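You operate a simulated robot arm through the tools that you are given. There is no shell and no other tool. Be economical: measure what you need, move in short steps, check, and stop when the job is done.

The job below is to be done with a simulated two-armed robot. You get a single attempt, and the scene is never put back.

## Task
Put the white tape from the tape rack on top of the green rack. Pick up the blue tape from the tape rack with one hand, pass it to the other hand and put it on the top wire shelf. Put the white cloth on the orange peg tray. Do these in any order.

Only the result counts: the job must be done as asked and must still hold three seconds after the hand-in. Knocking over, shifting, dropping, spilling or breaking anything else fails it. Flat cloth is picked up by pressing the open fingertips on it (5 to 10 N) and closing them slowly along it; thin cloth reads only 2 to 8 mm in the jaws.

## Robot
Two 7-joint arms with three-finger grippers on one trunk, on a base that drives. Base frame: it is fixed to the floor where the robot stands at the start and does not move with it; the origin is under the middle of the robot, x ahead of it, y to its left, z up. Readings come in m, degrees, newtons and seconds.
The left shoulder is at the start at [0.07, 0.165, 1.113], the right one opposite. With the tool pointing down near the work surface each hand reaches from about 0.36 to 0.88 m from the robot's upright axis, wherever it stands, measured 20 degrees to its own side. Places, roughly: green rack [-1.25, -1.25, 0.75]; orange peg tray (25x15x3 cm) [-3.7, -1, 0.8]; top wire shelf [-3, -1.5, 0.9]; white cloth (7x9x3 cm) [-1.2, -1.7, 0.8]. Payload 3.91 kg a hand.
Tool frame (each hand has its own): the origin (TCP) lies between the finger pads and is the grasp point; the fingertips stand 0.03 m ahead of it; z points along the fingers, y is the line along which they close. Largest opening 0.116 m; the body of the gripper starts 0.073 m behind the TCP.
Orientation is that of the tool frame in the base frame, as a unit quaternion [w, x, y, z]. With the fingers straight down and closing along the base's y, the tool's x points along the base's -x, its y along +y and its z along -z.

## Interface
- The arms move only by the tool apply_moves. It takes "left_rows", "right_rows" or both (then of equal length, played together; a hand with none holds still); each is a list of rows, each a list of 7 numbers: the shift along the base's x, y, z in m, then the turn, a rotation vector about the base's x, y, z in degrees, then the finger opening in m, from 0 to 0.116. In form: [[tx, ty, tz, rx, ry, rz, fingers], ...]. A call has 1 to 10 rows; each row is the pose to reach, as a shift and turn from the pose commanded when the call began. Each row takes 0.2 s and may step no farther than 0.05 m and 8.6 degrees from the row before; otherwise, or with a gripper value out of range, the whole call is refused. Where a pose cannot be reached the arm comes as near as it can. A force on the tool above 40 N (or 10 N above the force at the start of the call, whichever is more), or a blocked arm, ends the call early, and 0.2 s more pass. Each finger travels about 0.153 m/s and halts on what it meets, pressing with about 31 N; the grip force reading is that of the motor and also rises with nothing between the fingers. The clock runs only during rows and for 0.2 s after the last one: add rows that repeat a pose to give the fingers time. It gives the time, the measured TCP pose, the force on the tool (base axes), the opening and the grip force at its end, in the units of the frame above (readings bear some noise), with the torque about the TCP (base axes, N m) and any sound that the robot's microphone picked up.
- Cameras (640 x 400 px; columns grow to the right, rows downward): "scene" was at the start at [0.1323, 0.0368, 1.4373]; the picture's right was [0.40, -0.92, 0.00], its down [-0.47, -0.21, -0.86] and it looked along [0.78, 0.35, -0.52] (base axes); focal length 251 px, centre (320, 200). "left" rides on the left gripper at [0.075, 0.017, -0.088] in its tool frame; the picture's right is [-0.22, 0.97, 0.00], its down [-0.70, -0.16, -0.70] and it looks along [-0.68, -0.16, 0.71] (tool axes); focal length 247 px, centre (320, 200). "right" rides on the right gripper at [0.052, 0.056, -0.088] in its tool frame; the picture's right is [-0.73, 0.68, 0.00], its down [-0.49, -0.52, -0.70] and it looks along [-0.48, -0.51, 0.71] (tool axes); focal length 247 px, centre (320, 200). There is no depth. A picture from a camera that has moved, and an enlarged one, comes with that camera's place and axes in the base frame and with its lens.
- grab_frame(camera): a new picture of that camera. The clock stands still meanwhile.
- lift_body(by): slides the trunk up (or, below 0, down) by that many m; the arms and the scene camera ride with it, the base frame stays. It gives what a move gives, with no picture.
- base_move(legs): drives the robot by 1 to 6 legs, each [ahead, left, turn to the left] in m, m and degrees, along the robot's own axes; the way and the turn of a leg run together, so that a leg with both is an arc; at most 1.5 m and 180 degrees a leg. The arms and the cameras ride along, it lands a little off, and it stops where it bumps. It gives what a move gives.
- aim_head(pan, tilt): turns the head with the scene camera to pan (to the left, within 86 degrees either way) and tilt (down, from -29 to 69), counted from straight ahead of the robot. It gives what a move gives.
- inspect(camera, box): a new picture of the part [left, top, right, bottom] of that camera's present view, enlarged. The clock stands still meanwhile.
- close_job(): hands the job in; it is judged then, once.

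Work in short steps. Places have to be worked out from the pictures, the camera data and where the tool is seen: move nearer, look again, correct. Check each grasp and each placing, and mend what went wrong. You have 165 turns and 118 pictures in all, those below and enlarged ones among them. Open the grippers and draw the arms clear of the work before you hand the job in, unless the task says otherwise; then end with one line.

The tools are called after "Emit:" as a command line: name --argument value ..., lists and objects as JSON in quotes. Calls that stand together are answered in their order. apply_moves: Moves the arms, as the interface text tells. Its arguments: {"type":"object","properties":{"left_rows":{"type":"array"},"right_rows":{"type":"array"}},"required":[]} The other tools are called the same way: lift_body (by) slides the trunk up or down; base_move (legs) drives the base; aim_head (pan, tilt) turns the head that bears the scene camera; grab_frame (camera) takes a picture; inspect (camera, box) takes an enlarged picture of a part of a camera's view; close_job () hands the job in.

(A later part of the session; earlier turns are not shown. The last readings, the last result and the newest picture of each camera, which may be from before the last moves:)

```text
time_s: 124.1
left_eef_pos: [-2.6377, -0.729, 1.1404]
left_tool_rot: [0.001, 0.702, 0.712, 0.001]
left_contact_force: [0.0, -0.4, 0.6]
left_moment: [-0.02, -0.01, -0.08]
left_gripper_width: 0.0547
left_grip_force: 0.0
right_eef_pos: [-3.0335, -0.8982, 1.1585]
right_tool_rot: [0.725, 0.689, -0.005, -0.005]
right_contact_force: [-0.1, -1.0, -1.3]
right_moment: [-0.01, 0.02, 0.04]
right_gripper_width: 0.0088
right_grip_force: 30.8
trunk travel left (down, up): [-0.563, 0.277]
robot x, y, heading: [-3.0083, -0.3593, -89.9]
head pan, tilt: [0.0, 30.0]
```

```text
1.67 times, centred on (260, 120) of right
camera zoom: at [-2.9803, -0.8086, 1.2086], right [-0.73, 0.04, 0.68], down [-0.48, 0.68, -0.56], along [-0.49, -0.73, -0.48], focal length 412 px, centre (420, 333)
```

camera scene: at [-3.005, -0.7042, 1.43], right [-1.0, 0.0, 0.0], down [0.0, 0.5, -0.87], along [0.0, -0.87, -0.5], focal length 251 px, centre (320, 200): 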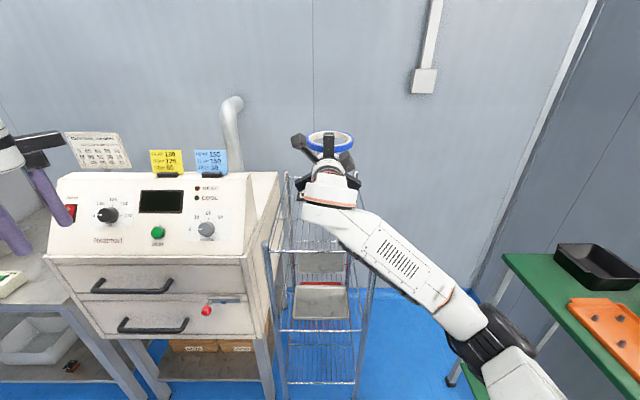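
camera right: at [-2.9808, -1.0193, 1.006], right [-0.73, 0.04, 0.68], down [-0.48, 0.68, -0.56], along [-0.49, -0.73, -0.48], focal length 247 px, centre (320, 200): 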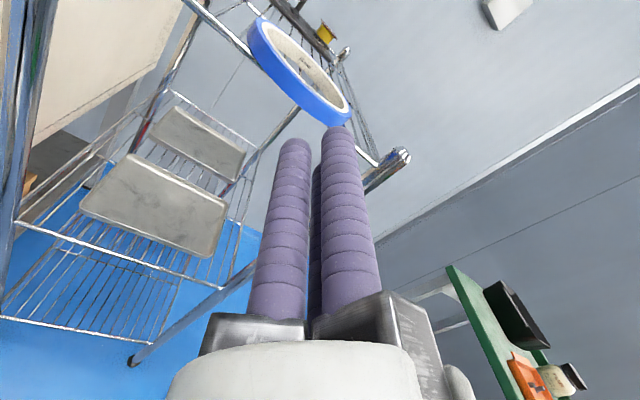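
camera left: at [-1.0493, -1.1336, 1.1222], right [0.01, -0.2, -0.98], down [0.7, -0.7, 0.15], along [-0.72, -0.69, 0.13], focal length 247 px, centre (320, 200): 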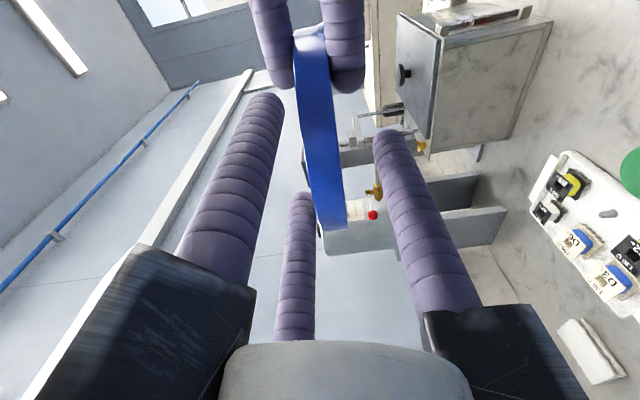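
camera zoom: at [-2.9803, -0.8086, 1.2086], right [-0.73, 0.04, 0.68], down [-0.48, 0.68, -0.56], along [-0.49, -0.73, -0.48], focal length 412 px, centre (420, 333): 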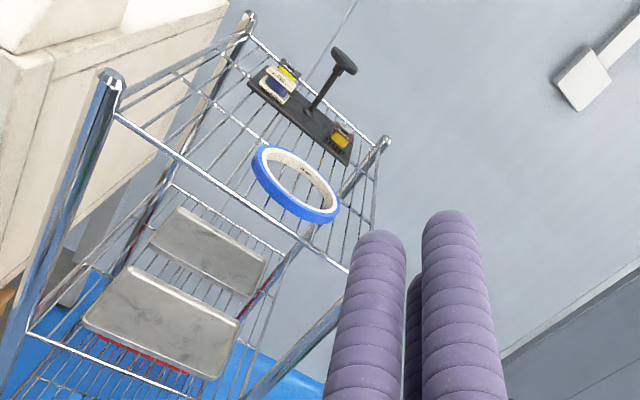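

The blue tape lies well inside the top wire shelf. Next I fold the right hand back to tool-down at the right side (reverse of the earlier rotation).

Emit:
apply_moves --right_rows '[[-0.01, 0, 0, 4.94, 4.94, 4.94, 0.03], [-0.02, 0.0, 0, 9.88, 9.88, 9.88, 0.05], [-0.03, 0.0, 0, 14.82, 14.82, 14.82, 0.05], [-0.04, 0.01, 0, 19.76, 19.76, 19.76, 0.05], [-0.05, 0.02, 0, 24.7, 24.7, 24.7, 0.05], [-0.06, 0.03, 0, 29.64, 29.64, 29.64, 0.05], [-0.07, 0.04, 0, 34.58, 34.58, 34.58, 0.05], [-0.08, 0.05, 0, 39.52, 39.52, 39.52, 0.05], [-0.09, 0.06, 0, 44.46, 44.46, 44.46, 0.05], [-0.1, 0.07, 0, 49.4, 49.4, 49.4, 0.05]]'

Emit:
apply_moves --right_rows '[[-0.01, 0.01, 0, 4.94, 4.94, 4.94, 0.05], [-0.02, 0.02, 0.0, 9.88, 9.88, 9.88, 0.05], [-0.03, 0.03, 0, 14.82, 14.82, 14.82, 0.05], [-0.04, 0.04, 0, 19.76, 19.76, 19.76, 0.05]]'

```text
time_s: 126.5
left_eef_pos: [-2.6364, -0.7279, 1.1415]
left_tool_rot: [0.002, 0.702, 0.712, 0.0]
left_contact_force: [0.7, 0.9, -0.1]
left_moment: [-0.05, 0.0, -0.01]
left_gripper_width: 0.0549
left_grip_force: 0.1
right_eef_pos: [-3.1339, -0.8375, 1.1181]
right_tool_rot: [0.225, 0.803, 0.551, 0.036]
right_contact_force: [0.3, 0.4, 0.6]
right_moment: [0.0, 0.02, -0.06]
right_gripper_width: 0.05
right_grip_force: 0.0
right hand out of reach, approached as far as the arm can: row 4
trunk travel left (down, up): [-0.563, 0.277]
robot x, y, heading: [-3.0075, -0.3592, -90.0]
head pan, tilt: [0.0, 30.0]
stopped in row 10 (right hand): the arm was blocked; the commanded pose is now the measured one
```

```text
time_s: 127.5
left_eef_pos: [-2.6362, -0.7287, 1.1401]
left_tool_rot: [0.001, 0.702, 0.713, 0.001]
left_contact_force: [0.8, -0.2, -0.2]
left_moment: [0.0, 0.01, 0.03]
left_gripper_width: 0.0553
left_grip_force: 0.1
right_eef_pos: [-3.1735, -0.8001, 1.1167]
right_tool_rot: [-0.022, 0.718, 0.695, 0.03]
right_contact_force: [-0.3, 0.8, -0.1]
right_moment: [0.02, 0.06, 0.02]
right_gripper_width: 0.0501
right_grip_force: 0.0
trunk travel left (down, up): [-0.563, 0.277]
robot x, y, heading: [-3.0049, -0.36, -89.8]
head pan, tilt: [0.0, 30.0]
```

Now I drive back to the cloth: back up, strafe left along the aisle, then forward beside the left end of the table.

Emit:
base_move --legs '[[-0.15, 0, 0], [0, 1.15, 0], [0, 1.15, 0]]'

Emit:
base_move --legs '[[0.5, 0, 0]]'

Emit:
aim_head --pan -25 --tilt 40

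Emit:
apply_moves --left_rows '[[0, 0, 0, 0, 0, 0, 0.055], [0, 0, 0, 0, 0, 0, 0.055], [0, 0, 0, 0, 0, 0, 0.055], [0, 0, 0, 0, 0, 0, 0.055], [0, 0, 0, 0, 0, 0, 0.055]]'

Emit:
grab_frame --camera "scene"

```text
time_s: 140.0
left_eef_pos: [-0.2908, -0.5248, 1.1405]
left_tool_rot: [0.002, 0.689, 0.725, 0.002]
left_contact_force: [0.0, 0.4, -0.6]
left_moment: [-0.03, 0.01, 0.01]
left_gripper_width: 0.0551
left_grip_force: 0.0
right_eef_pos: [-0.8269, -0.6169, 1.1148]
right_tool_rot: [-0.021, 0.705, 0.708, 0.03]
right_contact_force: [-0.3, 0.5, 0.5]
right_moment: [-0.03, 0.0, 0.01]
right_gripper_width: 0.0501
right_grip_force: 0.1
trunk travel left (down, up): [-0.563, 0.277]
robot x, y, heading: [-0.673, -0.1698, -87.4]
head pan, tilt: [0.0, 30.0]
```

```text
time_s: 142.8
left_eef_pos: [-0.2749, -1.0131, 1.1399]
left_tool_rot: [0.002, 0.69, 0.723, 0.002]
left_contact_force: [0.1, 0.3, -0.5]
left_moment: [0.01, -0.02, 0.02]
left_gripper_width: 0.0552
left_grip_force: 0.0
right_eef_pos: [-0.8088, -1.0998, 1.1154]
right_tool_rot: [-0.022, 0.705, 0.708, 0.031]
right_contact_force: [0.1, 0.1, -0.1]
right_moment: [0.01, 0.0, 0.02]
right_gripper_width: 0.0501
right_grip_force: 0.1
trunk travel left (down, up): [-0.563, 0.277]
robot x, y, heading: [-0.6529, -0.6535, -88.0]
head pan, tilt: [0.0, 30.0]
```

```text
time_s: 143.7
left_eef_pos: [-0.2741, -1.0122, 1.1391]
left_tool_rot: [0.002, 0.691, 0.723, 0.002]
left_contact_force: [0.0, 0.3, 1.0]
left_moment: [0.01, 0.02, 0.01]
left_gripper_width: 0.0551
left_grip_force: 0.1
right_eef_pos: [-0.8091, -1.1003, 1.1161]
right_tool_rot: [-0.022, 0.706, 0.707, 0.031]
right_contact_force: [-0.1, 0.2, -0.3]
right_moment: [0.04, 0.03, 0.03]
right_gripper_width: 0.0501
right_grip_force: 0.1
trunk travel left (down, up): [-0.563, 0.277]
robot x, y, heading: [-0.6561, -0.6518, -87.7]
head pan, tilt: [-25.0, 40.0]
```

```text
time_s: 144.9
left_eef_pos: [-0.2749, -1.0118, 1.1399]
left_tool_rot: [0.002, 0.691, 0.723, 0.002]
left_contact_force: [-0.6, 0.0, 0.0]
left_moment: [0.03, -0.01, -0.01]
left_gripper_width: 0.0551
left_grip_force: 0.2
right_eef_pos: [-0.809, -1.1, 1.1169]
right_tool_rot: [-0.021, 0.706, 0.708, 0.03]
right_contact_force: [0.3, -0.5, -0.4]
right_moment: [-0.01, -0.01, -0.04]
right_gripper_width: 0.0499
right_grip_force: 0.1
trunk travel left (down, up): [-0.563, 0.277]
robot x, y, heading: [-0.6538, -0.6493, -88.1]
head pan, tilt: [-25.0, 40.0]
```

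```text
31 pictures are left
camera scene: at [-0.6863, -0.7815, 1.3367], right [-0.92, 0.39, 0.0], down [0.25, 0.59, -0.77], along [-0.3, -0.71, -0.64], focal length 251 px, centre (320, 200)
```

scene: 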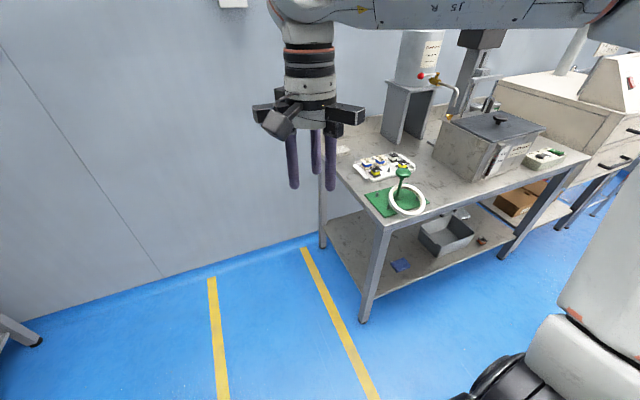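

The white tape still sits on the green rack. I go forward 0.4 m beside the table and turn right 45° to face the cloth.

Emit:
base_move --legs '[[0.4, -0.03, 0], [0, 0, -46]]'

Emit:
aim_head --pan 5 --tilt 40

Emit:
apply_moves --left_rows '[[0, 0, 0, 0, 0, 0, 0.055], [0, 0, 0, 0, 0, 0, 0.055], [0, 0, 0, 0, 0, 0, 0.055], [0, 0, 0, 0, 0, 0, 0.055], [0, 0, 0, 0, 0, 0, 0.055]]'

Emit:
grab_frame --camera "scene"

```text
time_s: 149.5
left_eef_pos: [-0.6539, -1.5712, 1.1407]
left_tool_rot: [0.002, 0.914, 0.406, 0.002]
left_contact_force: [0.7, 0.1, -0.3]
left_moment: [0.02, 0.02, 0.02]
left_gripper_width: 0.055
left_grip_force: 0.2
right_eef_pos: [-1.0949, -1.2563, 1.1166]
right_tool_rot: [-0.009, 0.923, 0.383, 0.036]
right_contact_force: [0.6, 0.2, 0.0]
right_moment: [0.0, -0.03, -0.01]
right_gripper_width: 0.0498
right_grip_force: 0.0
trunk travel left (down, up): [-0.563, 0.277]
robot x, y, heading: [-0.6717, -1.051, -132.7]
head pan, tilt: [-25.0, 40.0]
```

```text
time_s: 150.4
left_eef_pos: [-0.6525, -1.571, 1.1402]
left_tool_rot: [0.003, 0.914, 0.405, 0.001]
left_contact_force: [-0.1, -0.5, 0.2]
left_moment: [-0.01, 0.06, 0.01]
left_gripper_width: 0.055
left_grip_force: 0.0
right_eef_pos: [-1.0934, -1.2548, 1.115]
right_tool_rot: [-0.008, 0.923, 0.384, 0.037]
right_contact_force: [0.7, 0.5, -0.1]
right_moment: [-0.01, -0.04, 0.01]
right_gripper_width: 0.0503
right_grip_force: 0.1
trunk travel left (down, up): [-0.563, 0.277]
robot x, y, heading: [-0.6713, -1.0484, -132.7]
head pan, tilt: [5.0, 40.0]
```

```text
time_s: 151.7
left_eef_pos: [-0.652, -1.5708, 1.1405]
left_tool_rot: [0.003, 0.914, 0.405, 0.001]
left_contact_force: [0.1, 0.0, -0.2]
left_moment: [0.02, 0.04, 0.02]
left_gripper_width: 0.0551
left_grip_force: 0.2
right_eef_pos: [-1.0937, -1.2554, 1.1172]
right_tool_rot: [-0.009, 0.923, 0.384, 0.036]
right_contact_force: [0.1, -0.6, 0.3]
right_moment: [0.02, 0.03, 0.01]
right_gripper_width: 0.0501
right_grip_force: 0.1
trunk travel left (down, up): [-0.563, 0.277]
robot x, y, heading: [-0.6685, -1.0472, -132.9]
head pan, tilt: [5.0, 40.0]
```

```text
30 pictures are left
camera scene: at [-0.7556, -1.1519, 1.3367], right [-0.79, 0.61, 0.0], down [0.39, 0.51, -0.77], along [-0.47, -0.61, -0.64], focal length 251 px, centre (320, 200)
```

scene: 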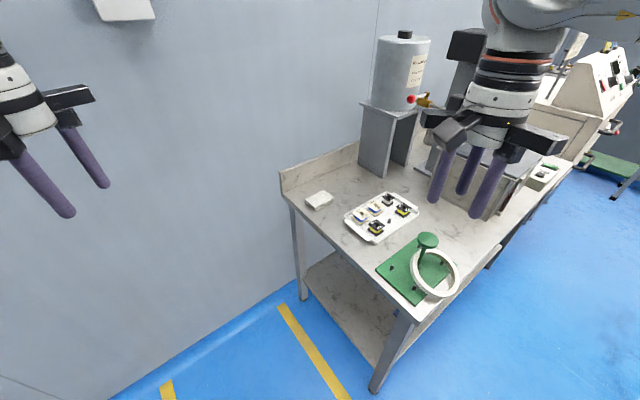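

The cloth is at about [-1.164, -1.678], again consistent. I move the left hand toward it at height, turning it 42° so it closes along base x.

Emit:
apply_moves --left_rows '[[-0.046, -0.009, -0.008, 0, 0, 4.2, 0.06], [-0.092, -0.018, -0.016, 0, 0, 8.4, 0.065], [-0.138, -0.027, -0.024, 0, 0, 12.6, 0.065], [-0.184, -0.036, -0.032, 0, 0, 16.8, 0.065], [-0.23, -0.045, -0.04, 0, 0, 21, 0.065], [-0.276, -0.054, -0.048, 0, 0, 25.2, 0.065], [-0.322, -0.063, -0.056, 0, 0, 29.4, 0.065], [-0.368, -0.072, -0.064, 0, 0, 33.6, 0.065], [-0.414, -0.081, -0.072, 0, 0, 37.8, 0.065], [-0.46, -0.09, -0.08, 0, 0, 42, 0.065]]'

Emit:
apply_moves --left_rows '[[-0.03, -0.01, -0.02, 0, 0, 0, 0.065], [-0.052, -0.016, -0.06, 0, 0, 0, 0.065], [-0.052, -0.016, -0.1, 0, 0, 0, 0.065], [-0.052, -0.016, -0.14, 0, 0, 0, 0.065], [-0.052, -0.016, -0.14, 0, 0, 0, 0.065]]'

Emit:
grab_frame --camera "left"

```text
time_s: 153.8
left_eef_pos: [-1.1133, -1.6647, 1.0612]
left_tool_rot: [0.002, 0.709, 0.705, 0.003]
left_contact_force: [-0.5, -1.0, 0.0]
left_moment: [0.09, -0.04, -0.02]
left_gripper_width: 0.0651
left_grip_force: 0.1
right_eef_pos: [-1.0958, -1.2592, 1.1158]
right_tool_rot: [-0.009, 0.923, 0.384, 0.038]
right_contact_force: [-1.2, -0.5, -0.7]
right_moment: [0.03, -0.05, -0.01]
right_gripper_width: 0.0499
right_grip_force: 0.0
trunk travel left (down, up): [-0.563, 0.277]
robot x, y, heading: [-0.6693, -1.0447, -132.8]
head pan, tilt: [5.0, 40.0]
```

```text
time_s: 155.1
left_eef_pos: [-1.1607, -1.6777, 0.9191]
left_tool_rot: [0.002, 0.708, 0.706, 0.001]
left_contact_force: [0.4, -0.7, 0.4]
left_moment: [-0.01, -0.01, 0.0]
left_gripper_width: 0.0651
left_grip_force: 0.0
left hand out of reach, approached as far as the arm can: row 1, 2, 3
right_eef_pos: [-1.093, -1.255, 1.1165]
right_tool_rot: [-0.008, 0.923, 0.383, 0.036]
right_contact_force: [-1.2, 0.0, -0.7]
right_moment: [-0.03, -0.02, 0.03]
right_gripper_width: 0.0499
right_grip_force: 0.0
trunk travel left (down, up): [-0.563, 0.277]
robot x, y, heading: [-0.6676, -1.0469, -132.6]
head pan, tilt: [5.0, 40.0]
```

```text
29 pictures are left
camera left: at [-1.1443, -1.6029, 1.0093], right [0.97, -0.23, 0.0], down [-0.17, -0.69, 0.7], along [-0.16, -0.68, -0.71], focal length 247 px, centre (320, 200)
```

left: 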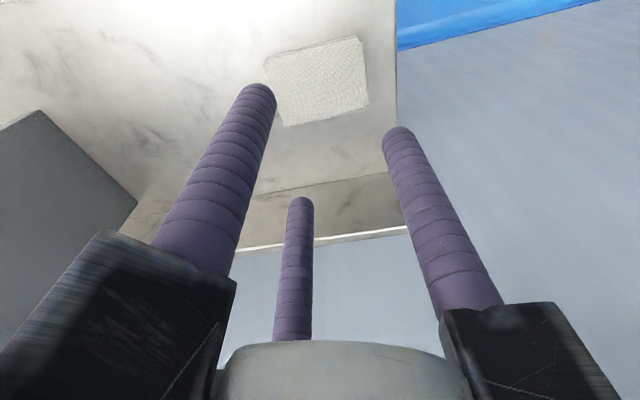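

The left camera gives the cloth centre at [-1.163, -1.678], right under the hand. I lower toward it and feel for contact.

Emit:
apply_moves --left_rows '[[-0.001, 0, -0.03, 0, 0, 0, 0.065], [-0.002, 0, -0.06, 0, 0, 0, 0.065], [-0.002, 0, -0.075, 0, 0, 0, 0.065], [-0.002, 0, -0.085, 0, 0, 0, 0.065], [-0.002, 0, -0.09, 0, 0, 0, 0.065], [-0.002, 0, -0.09, 0, 0, 0, 0.065]]'

```text
time_s: 156.4
left_eef_pos: [-1.1661, -1.6761, 0.8303]
left_tool_rot: [0.001, 0.709, 0.706, 0.002]
left_contact_force: [0.5, -0.3, 0.0]
left_moment: [0.03, -0.01, -0.01]
left_gripper_width: 0.0652
left_grip_force: 0.1
right_eef_pos: [-1.0942, -1.256, 1.1155]
right_tool_rot: [-0.007, 0.923, 0.384, 0.036]
right_contact_force: [0.0, -0.2, 0.5]
right_moment: [-0.03, 0.03, 0.01]
right_gripper_width: 0.0499
right_grip_force: 0.0
trunk travel left (down, up): [-0.563, 0.277]
robot x, y, heading: [-0.6714, -1.0499, -132.9]
head pan, tilt: [5.0, 40.0]
```

No contact at z 0.830 yet. I descend in 4 mm steps.

Emit:
apply_moves --left_rows '[[0.002, -0.001, -0.004, 0, 0, 0, 0.065], [0.002, -0.001, -0.008, 0, 0, 0, 0.065], [0.002, -0.001, -0.012, 0, 0, 0, 0.065], [0.002, -0.001, -0.012, 0, 0, 0, 0.065]]'

Emit:
grab_frame --camera "left"

```text
time_s: 157.4
left_eef_pos: [-1.1651, -1.679, 0.8179]
left_tool_rot: [0.003, 0.708, 0.706, 0.002]
left_contact_force: [0.5, 0.1, 0.3]
left_moment: [0.0, -0.05, -0.02]
left_gripper_width: 0.065
left_grip_force: 0.0
right_eef_pos: [-1.0941, -1.256, 1.1165]
right_tool_rot: [-0.009, 0.923, 0.384, 0.036]
right_contact_force: [0.7, 0.8, -0.3]
right_moment: [0.0, 0.0, -0.01]
right_gripper_width: 0.05
right_grip_force: 0.2
trunk travel left (down, up): [-0.563, 0.277]
robot x, y, heading: [-0.6718, -1.0514, -132.9]
head pan, tilt: [5.0, 40.0]
```

```text
28 pictures are left
camera left: at [-1.1466, -1.6042, 0.9075], right [0.97, -0.23, 0.0], down [-0.17, -0.69, 0.7], along [-0.16, -0.68, -0.71], focal length 247 px, centre (320, 200)
```

left: 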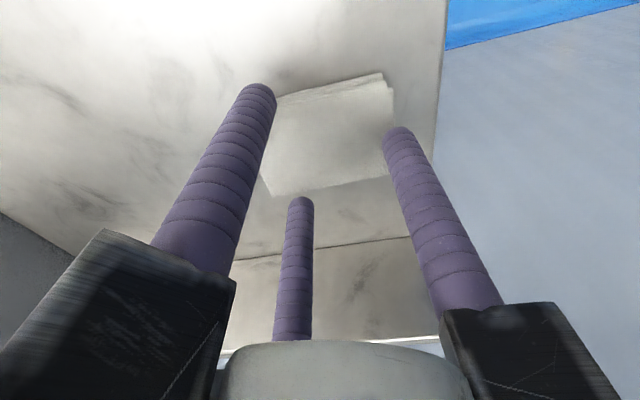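

The fingertips are near the cloth's edges. I narrow the opening to 4.5 cm so they land on it and keep descending to contact.

Emit:
apply_moves --left_rows '[[0.001, 0.002, 0, 0, 0, 0, 0.055], [0.002, 0.004, 0, 0, 0, 0, 0.045], [0.002, 0.004, -0.004, 0, 0, 0, 0.045], [0.002, 0.004, -0.008, 0, 0, 0, 0.045], [0.002, 0.004, -0.012, 0, 0, 0, 0.045], [0.002, 0.004, -0.012, 0, 0, 0, 0.045]]'

```text
time_s: 158.8
left_eef_pos: [-1.1619, -1.6719, 0.8128]
left_tool_rot: [0.002, 0.708, 0.706, -0.004]
left_contact_force: [-4.5, -5.7, 31.2]
left_moment: [-0.47, -0.33, -0.13]
left_gripper_width: 0.0448
left_grip_force: 0.0
right_eef_pos: [-1.0915, -1.2532, 1.1186]
right_tool_rot: [-0.008, 0.923, 0.384, 0.036]
right_contact_force: [0.1, 0.1, -0.2]
right_moment: [0.02, 0.0, -0.02]
right_gripper_width: 0.0502
right_grip_force: 0.0
trunk travel left (down, up): [-0.563, 0.277]
robot x, y, heading: [-0.6671, -1.0458, -132.7]
head pan, tilt: [5.0, 40.0]
```

Contact is at about z 0.814, but 31 N is too much. I raise 5 mm to bring it to roughly 8 N.

Emit:
apply_moves --left_rows '[[0, 0, 0.003, 0, 0, 0, 0.045], [0, 0, 0.005, 0, 0, 0, 0.045], [0, 0, 0.005, 0, 0, 0, 0.045]]'

```text
time_s: 159.7
left_eef_pos: [-1.163, -1.673, 0.8119]
left_tool_rot: [0.001, 0.708, 0.706, 0.001]
left_contact_force: [-5.0, -4.1, 20.3]
left_moment: [-0.48, 0.09, -0.07]
left_gripper_width: 0.0451
left_grip_force: 0.1
right_eef_pos: [-1.0936, -1.2545, 1.1167]
right_tool_rot: [-0.008, 0.923, 0.384, 0.035]
right_contact_force: [-0.4, -0.1, 0.2]
right_moment: [-0.01, 0.01, -0.03]
right_gripper_width: 0.0498
right_grip_force: 0.0
trunk travel left (down, up): [-0.563, 0.277]
robot x, y, heading: [-0.6688, -1.0484, -132.9]
head pan, tilt: [5.0, 40.0]
```

Still 20 N, so I raise 3 mm more.

Emit:
apply_moves --left_rows '[[0, 0, 0.003, 0, 0, 0, 0.045], [0, 0, 0.003, 0, 0, 0, 0.045]]'

```text
time_s: 160.2
left_eef_pos: [-1.1613, -1.6721, 0.8125]
left_tool_rot: [0.002, 0.709, 0.706, 0.003]
left_contact_force: [-0.7, 0.7, 7.2]
left_moment: [-0.14, 0.08, -0.03]
left_gripper_width: 0.0452
left_grip_force: 0.4
right_eef_pos: [-1.0931, -1.2554, 1.1164]
right_tool_rot: [-0.009, 0.922, 0.384, 0.036]
right_contact_force: [-0.7, -0.6, -0.9]
right_moment: [0.01, -0.02, 0.0]
right_gripper_width: 0.0497
right_grip_force: 0.0
trunk travel left (down, up): [-0.563, 0.277]
robot x, y, heading: [-0.6673, -1.0484, -132.9]
head pan, tilt: [5.0, 40.0]
```

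The force is 7 N, in range. I close the fingers slowly along the cloth.

Emit:
apply_moves --left_rows '[[0, 0, 0, 0, 0, 0, 0.04], [0, 0, 0, 0, 0, 0, 0.035], [0, 0, 0, 0, 0, 0, 0.03], [0, 0, 0, 0, 0, 0, 0.025], [0, 0, 0, 0, 0, 0, 0.02], [0, 0, 0, 0, 0, 0, 0.015], [0, 0, 0, 0, 0, 0, 0.01], [0, 0, 0, 0, 0, 0, 0.005], [0, 0, 0, 0, 0, 0, 0.0], [0, 0, 0, 0, 0, 0, 0.0]]'

Emit:
grab_frame --camera "left"

```text
time_s: 162.4
left_eef_pos: [-1.1624, -1.6743, 0.8152]
left_tool_rot: [0.002, 0.709, 0.706, 0.001]
left_contact_force: [-0.3, -0.3, 0.4]
left_moment: [0.0, 0.0, 0.01]
left_gripper_width: 0.0091
left_grip_force: 30.9
right_eef_pos: [-1.0944, -1.2551, 1.116]
right_tool_rot: [-0.008, 0.923, 0.384, 0.037]
right_contact_force: [0.1, -0.3, -0.9]
right_moment: [0.03, 0.02, 0.01]
right_gripper_width: 0.05
right_grip_force: 0.1
trunk travel left (down, up): [-0.563, 0.277]
robot x, y, heading: [-0.6697, -1.0465, -132.7]
head pan, tilt: [5.0, 40.0]
```

```text
27 pictures are left
camera left: at [-1.1445, -1.6003, 0.9044], right [0.97, -0.23, 0.0], down [-0.17, -0.69, 0.7], along [-0.16, -0.68, -0.71], focal length 247 px, centre (320, 200)
```

left: 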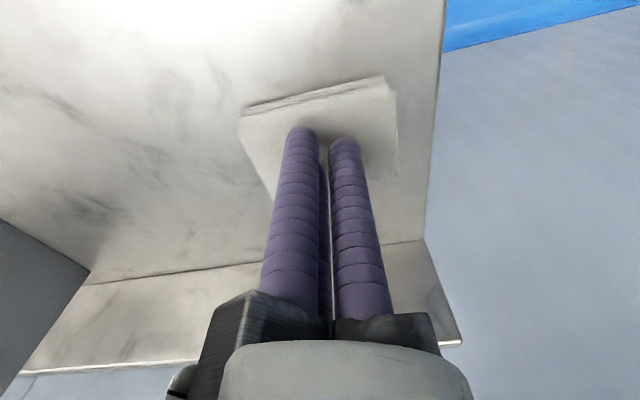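

The reading of 9.1 mm equals the empty-closed value of the other hand, so the grasp is uncertain. I lift 3 cm and look.

Emit:
apply_moves --left_rows '[[0, 0, 0.015, 0, 0, 0, 0.0], [0, 0, 0.03, 0, 0, 0, 0.0], [0, 0, 0.03, 0, 0, 0, 0.0]]'

Emit:
grab_frame --camera "left"

```text
time_s: 163.2
left_eef_pos: [-1.1634, -1.6734, 0.844]
left_tool_rot: [0.003, 0.708, 0.706, 0.002]
left_contact_force: [-0.7, 0.3, 0.6]
left_moment: [0.0, -0.02, 0.02]
left_gripper_width: 0.0092
left_grip_force: 31.3
right_eef_pos: [-1.0947, -1.2559, 1.1155]
right_tool_rot: [-0.008, 0.923, 0.384, 0.037]
right_contact_force: [0.8, -0.3, 0.1]
right_moment: [0.02, -0.01, 0.0]
right_gripper_width: 0.05
right_grip_force: 0.1
trunk travel left (down, up): [-0.563, 0.277]
robot x, y, heading: [-0.6669, -1.0506, -132.7]
head pan, tilt: [5.0, 40.0]
```

```text
26 pictures are left
camera left: at [-1.1451, -1.6004, 0.9338], right [0.97, -0.23, 0.0], down [-0.17, -0.7, 0.7], along [-0.16, -0.68, -0.71], focal length 247 px, centre (320, 200)
```

left: 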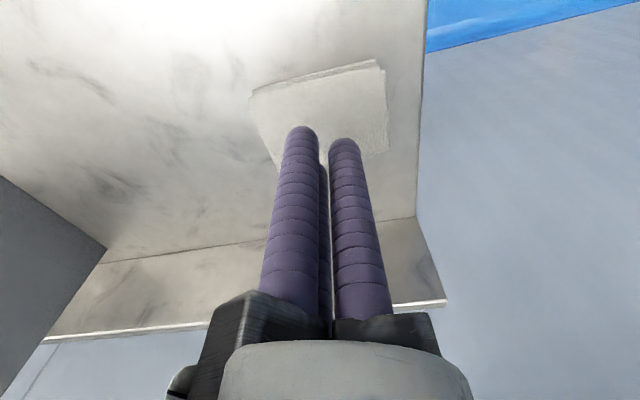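

The cloth was not picked. It is a folded stack about 2 cm thick spanning x -1.198…-1.121 and y -1.706…-1.646. I open wide and come down around it, to grasp it from its sides near the table surface.

Emit:
apply_moves --left_rows '[[0, 0, 0.005, 0, 0, 0, 0.03], [0.001, -0.001, 0.005, 0, 0, 0, 0.07], [0.003, -0.002, 0.005, 0, 0, 0, 0.105], [0.003, -0.002, -0.015, 0, 0, 0, 0.105], [0.003, -0.002, -0.03, 0, 0, 0, 0.105], [0.003, -0.002, -0.036, 0, 0, 0, 0.105], [0.003, -0.002, -0.04, 0, 0, 0, 0.105], [0.003, -0.002, -0.04, 0, 0, 0, 0.105]]'

Emit:
grab_frame --camera "left"

```text
time_s: 165.1
left_eef_pos: [-1.1599, -1.676, 0.8037]
left_tool_rot: [0.001, 0.708, 0.706, 0.001]
left_contact_force: [0.6, -0.1, 0.1]
left_moment: [0.03, 0.02, 0.0]
left_gripper_width: 0.105
left_grip_force: 0.0
right_eef_pos: [-1.0932, -1.2557, 1.116]
right_tool_rot: [-0.009, 0.923, 0.384, 0.036]
right_contact_force: [0.9, -0.4, -0.5]
right_moment: [0.01, -0.02, 0.02]
right_gripper_width: 0.0501
right_grip_force: 0.0
trunk travel left (down, up): [-0.563, 0.277]
robot x, y, heading: [-0.6688, -1.0499, -132.7]
head pan, tilt: [5.0, 40.0]
```

```text
25 pictures are left
camera left: at [-1.142, -1.6021, 0.8937], right [0.97, -0.23, 0.0], down [-0.17, -0.69, 0.7], along [-0.16, -0.68, -0.71], focal length 247 px, centre (320, 200)
```

left: 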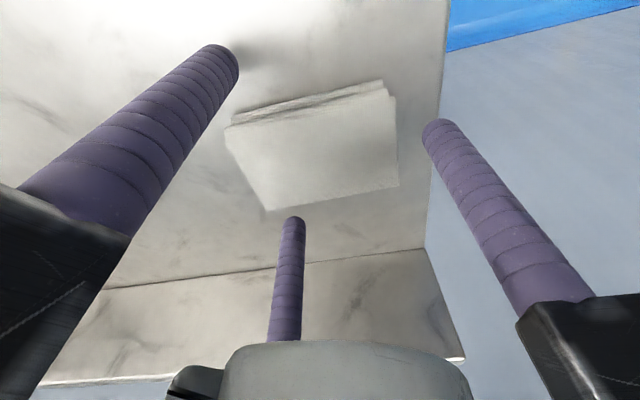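

The fingers straddle the cloth. I lower 4 mm more and close slowly.

Emit:
apply_moves --left_rows '[[0, 0, -0.004, 0, 0, 0, 0.1], [0, 0, -0.004, 0, 0, 0, 0.092], [0, 0, -0.004, 0, 0, 0, 0.084], [0, 0, -0.004, 0, 0, 0, 0.076], [0, 0, -0.004, 0, 0, 0, 0.068], [0, 0, -0.004, 0, 0, 0, 0.06], [0, 0, -0.004, 0, 0, 0, 0.05], [0, 0, -0.004, 0, 0, 0, 0.04], [0, 0, -0.004, 0, 0, 0, 0.03]]'

Emit:
grab_frame --camera "left"

```text
time_s: 167.1
left_eef_pos: [-1.1602, -1.6763, 0.7996]
left_tool_rot: [0.002, 0.708, 0.706, 0.002]
left_contact_force: [0.1, 0.6, 0.1]
left_moment: [-0.04, -0.03, 0.0]
left_gripper_width: 0.0725
left_grip_force: 31.0
right_eef_pos: [-1.0923, -1.2559, 1.1152]
right_tool_rot: [-0.008, 0.923, 0.384, 0.036]
right_contact_force: [-0.1, 0.1, -0.6]
right_moment: [-0.01, 0.03, -0.01]
right_gripper_width: 0.05
right_grip_force: 0.0
trunk travel left (down, up): [-0.563, 0.277]
robot x, y, heading: [-0.6699, -1.0471, -132.9]
head pan, tilt: [5.0, 40.0]
```

```text
24 pictures are left
camera left: at [-1.1424, -1.6026, 0.8894], right [0.97, -0.23, 0.0], down [-0.17, -0.69, 0.7], along [-0.16, -0.68, -0.71], focal length 247 px, centre (320, 200)
```

left: 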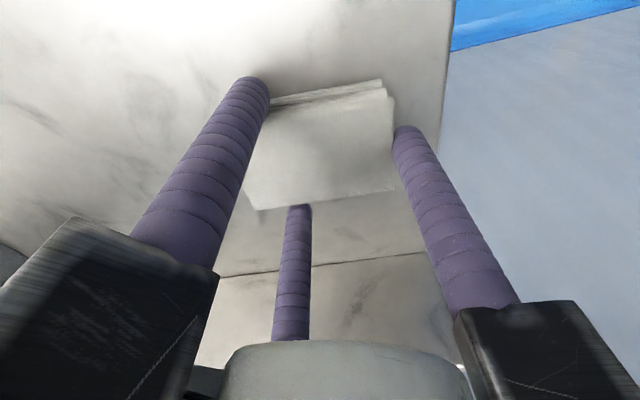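

The fingers stopped at 72 mm with 31 N: the stack is held like a block. I lift it.

Emit:
apply_moves --left_rows '[[0, 0, 0.01, 0, 0, 0, 0.03], [0, 0, 0.03, 0, 0, 0, 0.03], [0, 0, 0.06, 0, 0, 0, 0.03], [0, 0, 0.1, 0, 0, 0, 0.03], [0, 0, 0.13, 0, 0, 0, 0.03], [0, 0, 0.13, 0, 0, 0, 0.03]]'

Emit:
grab_frame --camera "left"

```text
time_s: 168.4
left_eef_pos: [-1.16, -1.6754, 0.9316]
left_tool_rot: [0.002, 0.708, 0.706, 0.002]
left_contact_force: [-0.1, -0.8, -0.8]
left_moment: [0.0, 0.0, 0.0]
left_gripper_width: 0.0724
left_grip_force: 30.7
right_eef_pos: [-1.0927, -1.2564, 1.116]
right_tool_rot: [-0.008, 0.922, 0.384, 0.037]
right_contact_force: [-0.1, -0.4, 0.5]
right_moment: [0.01, 0.01, 0.02]
right_gripper_width: 0.05
right_grip_force: 0.1
trunk travel left (down, up): [-0.563, 0.277]
robot x, y, heading: [-0.6724, -1.0463, -132.5]
head pan, tilt: [5.0, 40.0]
```

```text
23 pictures are left
camera left: at [-1.1414, -1.6015, 1.0207], right [0.97, -0.23, 0.0], down [-0.17, -0.7, 0.7], along [-0.16, -0.68, -0.71], focal length 247 px, centre (320, 200)
```

left: 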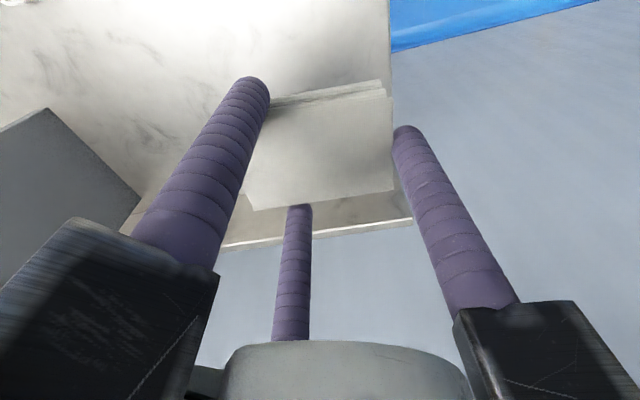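

The cloth is held. I retract the left hand along the reverse path.

Emit:
apply_moves --left_rows '[[0.02, 0.004, 0.04, 0, 0, 0, 0.03], [0.055, 0.012, 0.07, 0, 0, -3, 0.03], [0.1, 0.021, 0.08, 0, 0, -7.5, 0.03], [0.146, 0.03, 0.09, 0, 0, -12, 0.03], [0.192, 0.04, 0.1, 0, 0, -16.5, 0.03], [0.238, 0.05, 0.11, 0, 0, -21, 0.03], [0.284, 0.06, 0.12, 0, 0, -25.5, 0.03], [0.33, 0.07, 0.13, 0, 0, -30, 0.03], [0.376, 0.08, 0.14, 0, 0, -34.5, 0.03], [0.422, 0.09, 0.15, 0, 0, -39, 0.03]]'

Emit:
apply_moves --left_rows '[[0.03, 0.01, 0.02, 0, 0, -3, 0.03], [0.06, 0.03, 0.03, 0, 0, -3, 0.03], [0.06, 0.03, 0.03, 0, 0, -3, 0.03]]'

Emit:
grab_frame --camera "scene"

```text
time_s: 170.8
left_eef_pos: [-0.7593, -1.5708, 1.0934]
left_tool_rot: [0.108, 0.906, 0.407, 0.041]
left_contact_force: [0.6, -0.3, -0.5]
left_moment: [0.06, 0.03, 0.02]
left_gripper_width: 0.0724
left_grip_force: 30.7
right_eef_pos: [-1.0903, -1.2589, 1.1161]
right_tool_rot: [-0.011, 0.923, 0.383, 0.036]
right_contact_force: [0.7, -0.4, -0.2]
right_moment: [0.04, 0.01, -0.01]
right_gripper_width: 0.0503
right_grip_force: 0.1
trunk travel left (down, up): [-0.563, 0.277]
robot x, y, heading: [-0.6657, -1.0479, -133.0]
head pan, tilt: [5.0, 40.0]
stopped in row 10 (left hand): the arm was blocked; the commanded pose is now the measured one
```

```text
time_s: 171.7
left_eef_pos: [-0.7012, -1.5381, 1.122]
left_tool_rot: [0.11, 0.916, 0.383, 0.04]
left_contact_force: [0.0, 0.5, -0.8]
left_moment: [-0.01, -0.01, 0.0]
left_gripper_width: 0.0723
left_grip_force: 30.8
right_eef_pos: [-1.0953, -1.2547, 1.1148]
right_tool_rot: [-0.009, 0.923, 0.384, 0.036]
right_contact_force: [-0.5, -0.3, -0.2]
right_moment: [-0.03, -0.04, 0.0]
right_gripper_width: 0.0501
right_grip_force: 0.1
trunk travel left (down, up): [-0.563, 0.277]
robot x, y, heading: [-0.6702, -1.0483, -132.8]
head pan, tilt: [5.0, 40.0]
```

```text
22 pictures are left
camera scene: at [-0.7567, -1.1517, 1.3366], right [-0.79, 0.61, 0.0], down [0.39, 0.51, -0.77], along [-0.47, -0.61, -0.64], focal length 251 px, centre (320, 200)
```

scene: 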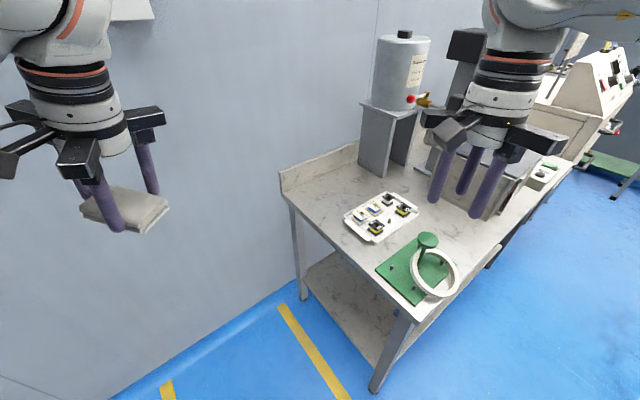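

Cloth in hand, and the white tape and tray items are undisturbed. I drive out: turn left, back up, strafe right along the aisle.

Emit:
base_move --legs '[[0, 0, 43], [-0.8, 0, 0], [0, -1.25, 0], [0, -1.2, 0]]'

Emit:
aim_head --pan -35 --tilt 30

Emit:
apply_moves --left_rows '[[0, 0, 0, 0, 0, 0, 0.03], [0, 0, 0, 0, 0, 0, 0.03], [0, 0, 0, 0, 0, 0, 0.03], [0, 0, 0, 0, 0, 0, 0.03], [0, 0, 0, 0, 0, 0, 0.03]]'

Emit:
grab_frame --camera "scene"

```text
time_s: 189.5
left_eef_pos: [-2.8175, -0.6182, 1.1227]
left_tool_rot: [0.088, 0.716, 0.688, 0.075]
left_contact_force: [0.3, 0.0, -0.4]
left_moment: [0.0, -0.02, -0.03]
left_gripper_width: 0.0726
left_grip_force: 31.1
right_eef_pos: [-3.2993, -0.6731, 1.1166]
right_tool_rot: [-0.021, 0.722, 0.691, 0.031]
right_contact_force: [-0.3, 0.3, -1.0]
right_moment: [0.02, 0.0, 0.01]
right_gripper_width: 0.0501
right_grip_force: 0.2
trunk travel left (down, up): [-0.563, 0.277]
robot x, y, heading: [-3.1275, -0.234, -90.5]
head pan, tilt: [5.0, 40.0]
```

```text
time_s: 190.6
left_eef_pos: [-2.8179, -0.6173, 1.1218]
left_tool_rot: [0.088, 0.716, 0.688, 0.076]
left_contact_force: [-0.4, 0.3, -0.8]
left_moment: [-0.01, 0.0, -0.01]
left_gripper_width: 0.0723
left_grip_force: 30.7
right_eef_pos: [-3.2974, -0.6734, 1.1161]
right_tool_rot: [-0.021, 0.722, 0.691, 0.031]
right_contact_force: [-1.2, 0.2, 1.0]
right_moment: [0.02, -0.01, -0.01]
right_gripper_width: 0.0503
right_grip_force: 0.0
trunk travel left (down, up): [-0.563, 0.277]
robot x, y, heading: [-3.1208, -0.2349, -90.4]
head pan, tilt: [-35.0, 30.0]
```

```text
time_s: 191.8
left_eef_pos: [-2.8175, -0.6188, 1.1209]
left_tool_rot: [0.088, 0.717, 0.688, 0.076]
left_contact_force: [-0.4, -0.6, -0.8]
left_moment: [0.0, 0.02, 0.0]
left_gripper_width: 0.0721
left_grip_force: 31.0
right_eef_pos: [-3.2982, -0.6738, 1.1174]
right_tool_rot: [-0.021, 0.722, 0.691, 0.03]
right_contact_force: [0.5, 0.6, 0.8]
right_moment: [0.04, 0.02, 0.0]
right_gripper_width: 0.0499
right_grip_force: 0.0
trunk travel left (down, up): [-0.563, 0.277]
robot x, y, heading: [-3.1268, -0.2327, -90.6]
head pan, tilt: [-35.0, 30.0]
```

```text
21 pictures are left
camera scene: at [-3.1772, -0.3578, 1.352], right [-0.81, 0.58, 0.0], down [0.29, 0.41, -0.87], along [-0.5, -0.71, -0.5], focal length 251 px, centre (320, 200)
```

scene: 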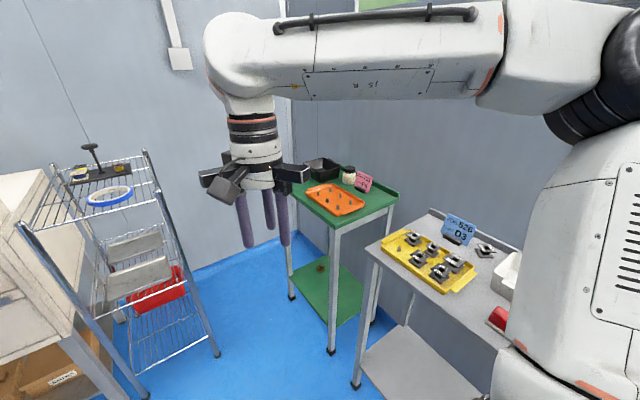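

The blue tape is still on the shelf. The peg tray is on the green trolley at about [-3.75, -1.06, 0.84] (trolley top ≈0.82). I turn right and edge toward it, keeping clear of the shelf.

Emit:
base_move --legs '[[0, 0, -56], [0.2, 0.24, 0]]'

Emit:
aim_head --pan 0 --tilt 40

Emit:
apply_moves --left_rows '[[0, 0, 0, 0, 0, 0, 0.03], [0, 0, 0, 0, 0, 0, 0.03], [0, 0, 0, 0, 0, 0, 0.03], [0, 0, 0, 0, 0, 0, 0.03], [0, 0, 0, 0, 0, 0, 0.03]]'

Emit:
grab_frame --camera "scene"

```text
time_s: 196.3
left_eef_pos: [-3.3031, -1.0111, 1.1223]
left_tool_rot: [0.113, 0.956, 0.271, 0.025]
left_contact_force: [-0.7, 0.5, -0.5]
left_moment: [0.0, -0.01, -0.02]
left_gripper_width: 0.0723
left_grip_force: 31.3
right_eef_pos: [-3.6194, -0.6435, 1.1175]
right_tool_rot: [-0.004, 0.962, 0.272, 0.036]
right_contact_force: [0.8, -0.3, 0.4]
right_moment: [0.02, -0.02, 0.01]
right_gripper_width: 0.0501
right_grip_force: 0.1
trunk travel left (down, up): [-0.563, 0.277]
robot x, y, heading: [-3.1574, -0.5428, -146.3]
head pan, tilt: [-35.0, 30.0]
```

```text
time_s: 197.4
left_eef_pos: [-3.3028, -1.0099, 1.1235]
left_tool_rot: [0.113, 0.955, 0.273, 0.026]
left_contact_force: [0.7, -0.6, -0.6]
left_moment: [-0.01, 0.0, -0.01]
left_gripper_width: 0.0721
left_grip_force: 31.1
right_eef_pos: [-3.6192, -0.6424, 1.1154]
right_tool_rot: [-0.004, 0.962, 0.272, 0.037]
right_contact_force: [-0.4, 0.6, 0.6]
right_moment: [0.0, 0.02, -0.02]
right_gripper_width: 0.05
right_grip_force: 0.0
trunk travel left (down, up): [-0.563, 0.277]
robot x, y, heading: [-3.1594, -0.5423, -146.5]
head pan, tilt: [0.0, 40.0]
```

```text
time_s: 198.6
left_eef_pos: [-3.3041, -1.0106, 1.1216]
left_tool_rot: [0.113, 0.955, 0.272, 0.026]
left_contact_force: [-0.2, -0.9, -1.2]
left_moment: [0.01, 0.01, 0.01]
left_gripper_width: 0.0723
left_grip_force: 31.0
right_eef_pos: [-3.6183, -0.6433, 1.117]
right_tool_rot: [-0.004, 0.962, 0.272, 0.037]
right_contact_force: [0.7, -0.1, -0.4]
right_moment: [0.0, 0.01, 0.01]
right_gripper_width: 0.05
right_grip_force: 0.1
trunk travel left (down, up): [-0.563, 0.277]
robot x, y, heading: [-3.1551, -0.5466, -146.5]
head pan, tilt: [0.0, 40.0]
```

```text
20 pictures are left
camera scene: at [-3.2704, -0.6158, 1.3366], right [-0.55, 0.83, 0.0], down [0.54, 0.36, -0.77], along [-0.64, -0.42, -0.64], focal length 251 px, centre (320, 200)
```

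scene: 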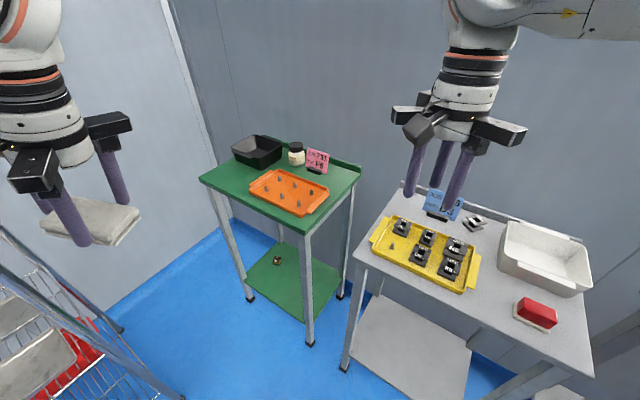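

Tray centre ≈ [-3.752, -1.057] with its long side along y. I bring the left hand over it while levelling its 13° tilt, at z ≈ 1.0.

Emit:
apply_moves --left_rows '[[-0.045, -0.005, 0, 1.16, 0.64, 0, 0.03], [-0.09, -0.009, -0.01, 2.32, 1.28, 0, 0.03], [-0.135, -0.014, -0.02, 3.48, 1.92, 0, 0.03], [-0.18, -0.019, -0.03, 4.64, 2.56, 0, 0.03], [-0.225, -0.024, -0.04, 5.8, 3.2, 0, 0.03], [-0.27, -0.028, -0.05, 6.96, 3.84, 0, 0.03], [-0.315, -0.033, -0.06, 8.12, 4.48, 0, 0.03], [-0.36, -0.038, -0.075, 9.28, 5.12, 0, 0.03], [-0.405, -0.043, -0.09, 10.4, 5.8, 0, 0.03], [-0.448, -0.047, -0.11, 11.6, 6.4, 0, 0.03]]'

Emit:
grab_frame --camera "left"

Emit:
grab_frame --camera "scene"

```text
time_s: 200.8
left_eef_pos: [-3.7539, -1.0599, 1.0101]
left_tool_rot: [0.0, 0.962, 0.274, 0.002]
left_contact_force: [-0.2, -0.8, 2.8]
left_moment: [0.09, -0.03, 0.01]
left_gripper_width: 0.0722
left_grip_force: 31.2
right_eef_pos: [-3.622, -0.6446, 1.1148]
right_tool_rot: [-0.005, 0.961, 0.272, 0.04]
right_contact_force: [-0.6, 0.4, 0.0]
right_moment: [0.04, -0.05, -0.01]
right_gripper_width: 0.0499
right_grip_force: 0.0
trunk travel left (down, up): [-0.563, 0.277]
robot x, y, heading: [-3.1574, -0.5407, -146.7]
head pan, tilt: [0.0, 40.0]
```

```text
19 pictures are left
camera left: at [-3.6811, -1.0355, 1.1007], right [0.32, -0.95, 0.0], down [-0.68, -0.23, 0.7], along [-0.66, -0.23, -0.72], focal length 247 px, centre (320, 200)
```

left: 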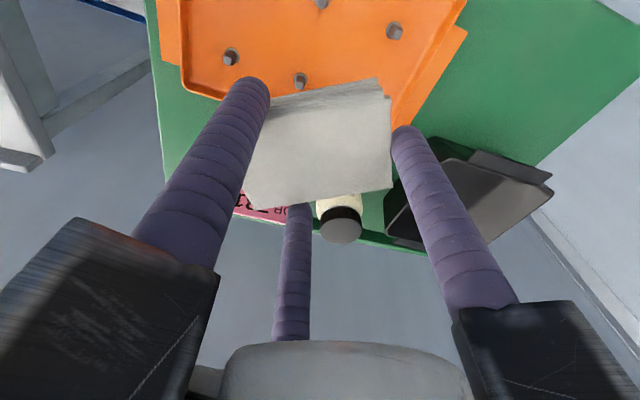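

```text
18 pictures are left
camera scene: at [-3.2743, -0.6174, 1.3363], right [-0.55, 0.83, 0.0], down [0.54, 0.36, -0.76], along [-0.64, -0.42, -0.65], focal length 251 px, centre (320, 200)
```

scene: 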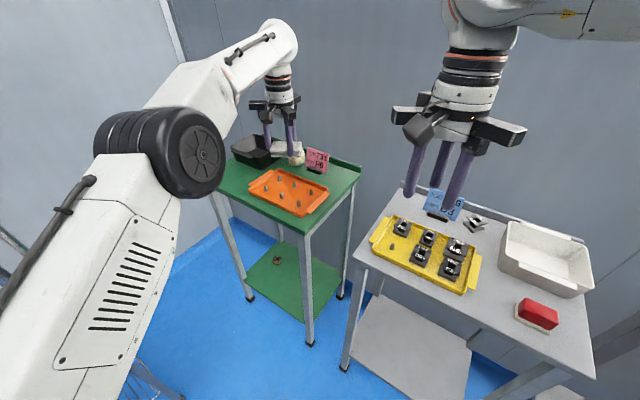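

The tray corners seen from the left camera confirm the centre. I lower in steps toward the pegs, watching the force.

Emit:
apply_moves --left_rows '[[0, 0, -0.03, 0, 0, 0, 0.03], [0, 0, -0.06, 0, 0, 0, 0.03], [0, 0, -0.085, 0, 0, 0, 0.03], [0, 0, -0.1, 0, 0, 0, 0.03], [0, 0, -0.105, 0, 0, 0, 0.03], [0, 0, -0.105, 0, 0, 0, 0.03]]'

Emit:
grab_frame --camera "left"

Emit:
inspect --camera "scene" --box '[220, 110, 380, 230]'

```text
time_s: 202.2
left_eef_pos: [-3.752, -1.0585, 0.9068]
left_tool_rot: [0.0, 0.962, 0.274, 0.0]
left_contact_force: [-0.3, 0.3, -0.2]
left_moment: [-0.02, -0.01, -0.01]
left_gripper_width: 0.0721
left_grip_force: 30.7
right_eef_pos: [-3.6201, -0.6427, 1.1161]
right_tool_rot: [-0.004, 0.962, 0.272, 0.037]
right_contact_force: [-0.9, 0.5, 0.3]
right_moment: [-0.02, 0.0, -0.01]
right_gripper_width: 0.0501
right_grip_force: 0.0
trunk travel left (down, up): [-0.563, 0.277]
robot x, y, heading: [-3.1574, -0.5414, -146.5]
head pan, tilt: [0.0, 40.0]
```

```text
17 pictures are left
camera left: at [-3.6788, -1.0334, 0.9967], right [0.32, -0.95, 0.0], down [-0.68, -0.23, 0.7], along [-0.66, -0.23, -0.71], focal length 247 px, centre (320, 200)
```

left: 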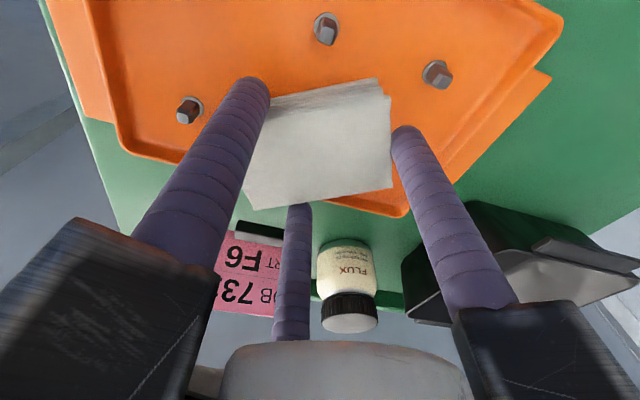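

```text
3.33 times, centred on (300, 170) of scene
camera zoom: at [-3.2707, -0.6158, 1.3366], right [-0.55, 0.83, 0.0], down [0.54, 0.36, -0.77], along [-0.64, -0.42, -0.64], focal length 836 px, centre (387, 300)
```

zoom: 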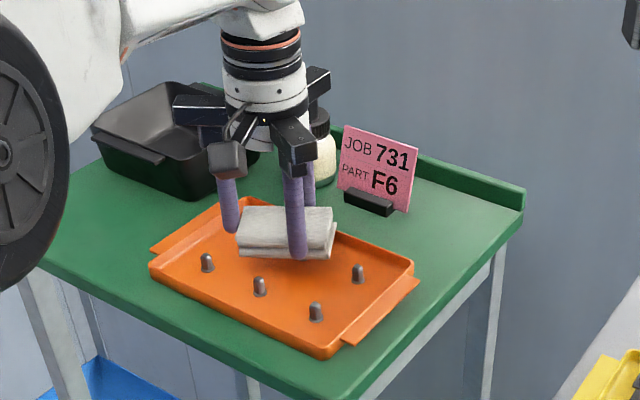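

The cloth will land on the tray's centre, with the jar and bin clear of the hand. I keep lowering in small steps until contact.

Emit:
apply_moves --left_rows '[[0, 0, -0.008, 0, 0, 0, 0.03], [0, 0, -0.014, 0, 0, 0, 0.03], [0, 0, -0.02, 0, 0, 0, 0.03], [0, 0, -0.025, 0, 0, 0, 0.03], [0, 0, -0.025, 0, 0, 0, 0.03]]'

```text
time_s: 203.0
left_eef_pos: [-3.7537, -1.0596, 0.9]
left_tool_rot: [0.003, 0.962, 0.274, -0.011]
left_contact_force: [5.5, 3.4, 20.6]
left_moment: [0.46, 0.0, -0.14]
left_gripper_width: 0.0722
left_grip_force: 31.2
right_eef_pos: [-3.6175, -0.6437, 1.1165]
right_tool_rot: [-0.005, 0.962, 0.271, 0.037]
right_contact_force: [-0.4, 0.5, -1.0]
right_moment: [0.01, 0.0, -0.01]
right_gripper_width: 0.0501
right_grip_force: 0.0
trunk travel left (down, up): [-0.563, 0.277]
robot x, y, heading: [-3.158, -0.5427, -146.4]
head pan, tilt: [0.0, 40.0]
stopped in row 4 (left hand): the force on the tool passed its limit at 44 N (the readings are from after the stop); the commanded pose is now the measured one
```

Contact at z 0.900. I back off 4 mm and look at what touches.

Emit:
apply_moves --left_rows '[[0, 0, 0.004, 0, 0, 0, 0.03], [0, 0, 0.004, 0, 0, 0, 0.03]]'

Emit:
inspect --camera "scene" --box '[240, 140, 340, 220]'

Emit:
grab_frame --camera "right"

```text
time_s: 203.6
left_eef_pos: [-3.7541, -1.0584, 0.9007]
left_tool_rot: [0.002, 0.961, 0.275, -0.008]
left_contact_force: [-2.8, -1.3, 13.1]
left_moment: [0.15, 0.27, 0.05]
left_gripper_width: 0.0721
left_grip_force: 31.1
right_eef_pos: [-3.6171, -0.643, 1.1171]
right_tool_rot: [-0.004, 0.962, 0.272, 0.037]
right_contact_force: [0.7, -0.1, 0.2]
right_moment: [-0.01, 0.0, -0.01]
right_gripper_width: 0.05
right_grip_force: 0.0
trunk travel left (down, up): [-0.563, 0.277]
robot x, y, heading: [-3.1555, -0.5426, -146.4]
head pan, tilt: [0.0, 40.0]
```

```text
5.00 times, centred on (290, 180) of scene
camera zoom: at [-3.2694, -0.6148, 1.3368], right [-0.55, 0.83, 0.0], down [0.53, 0.36, -0.77], along [-0.64, -0.42, -0.64], focal length 1254 px, centre (470, 300)
```

zoom: 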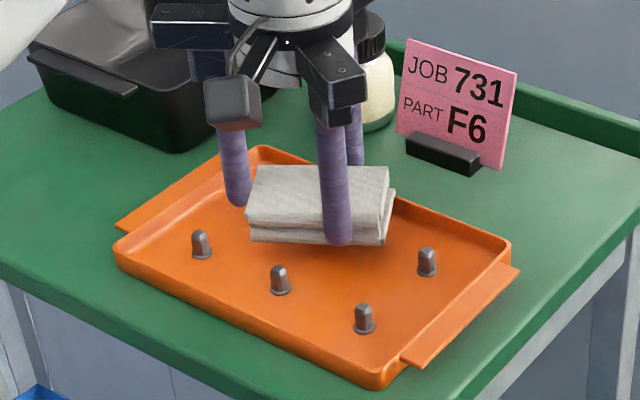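

```text
14 pictures are left
camera right: at [-3.5502, -0.6662, 1.2078], right [-0.27, -0.96, -0.04], down [-0.73, 0.17, 0.66], along [-0.62, 0.21, -0.75], focal length 247 px, centre (320, 200)
```

right: 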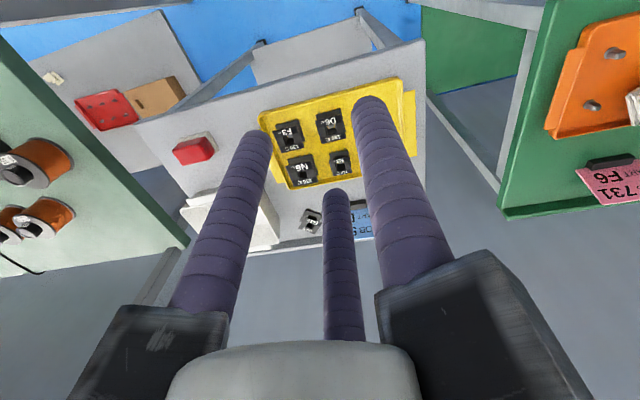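

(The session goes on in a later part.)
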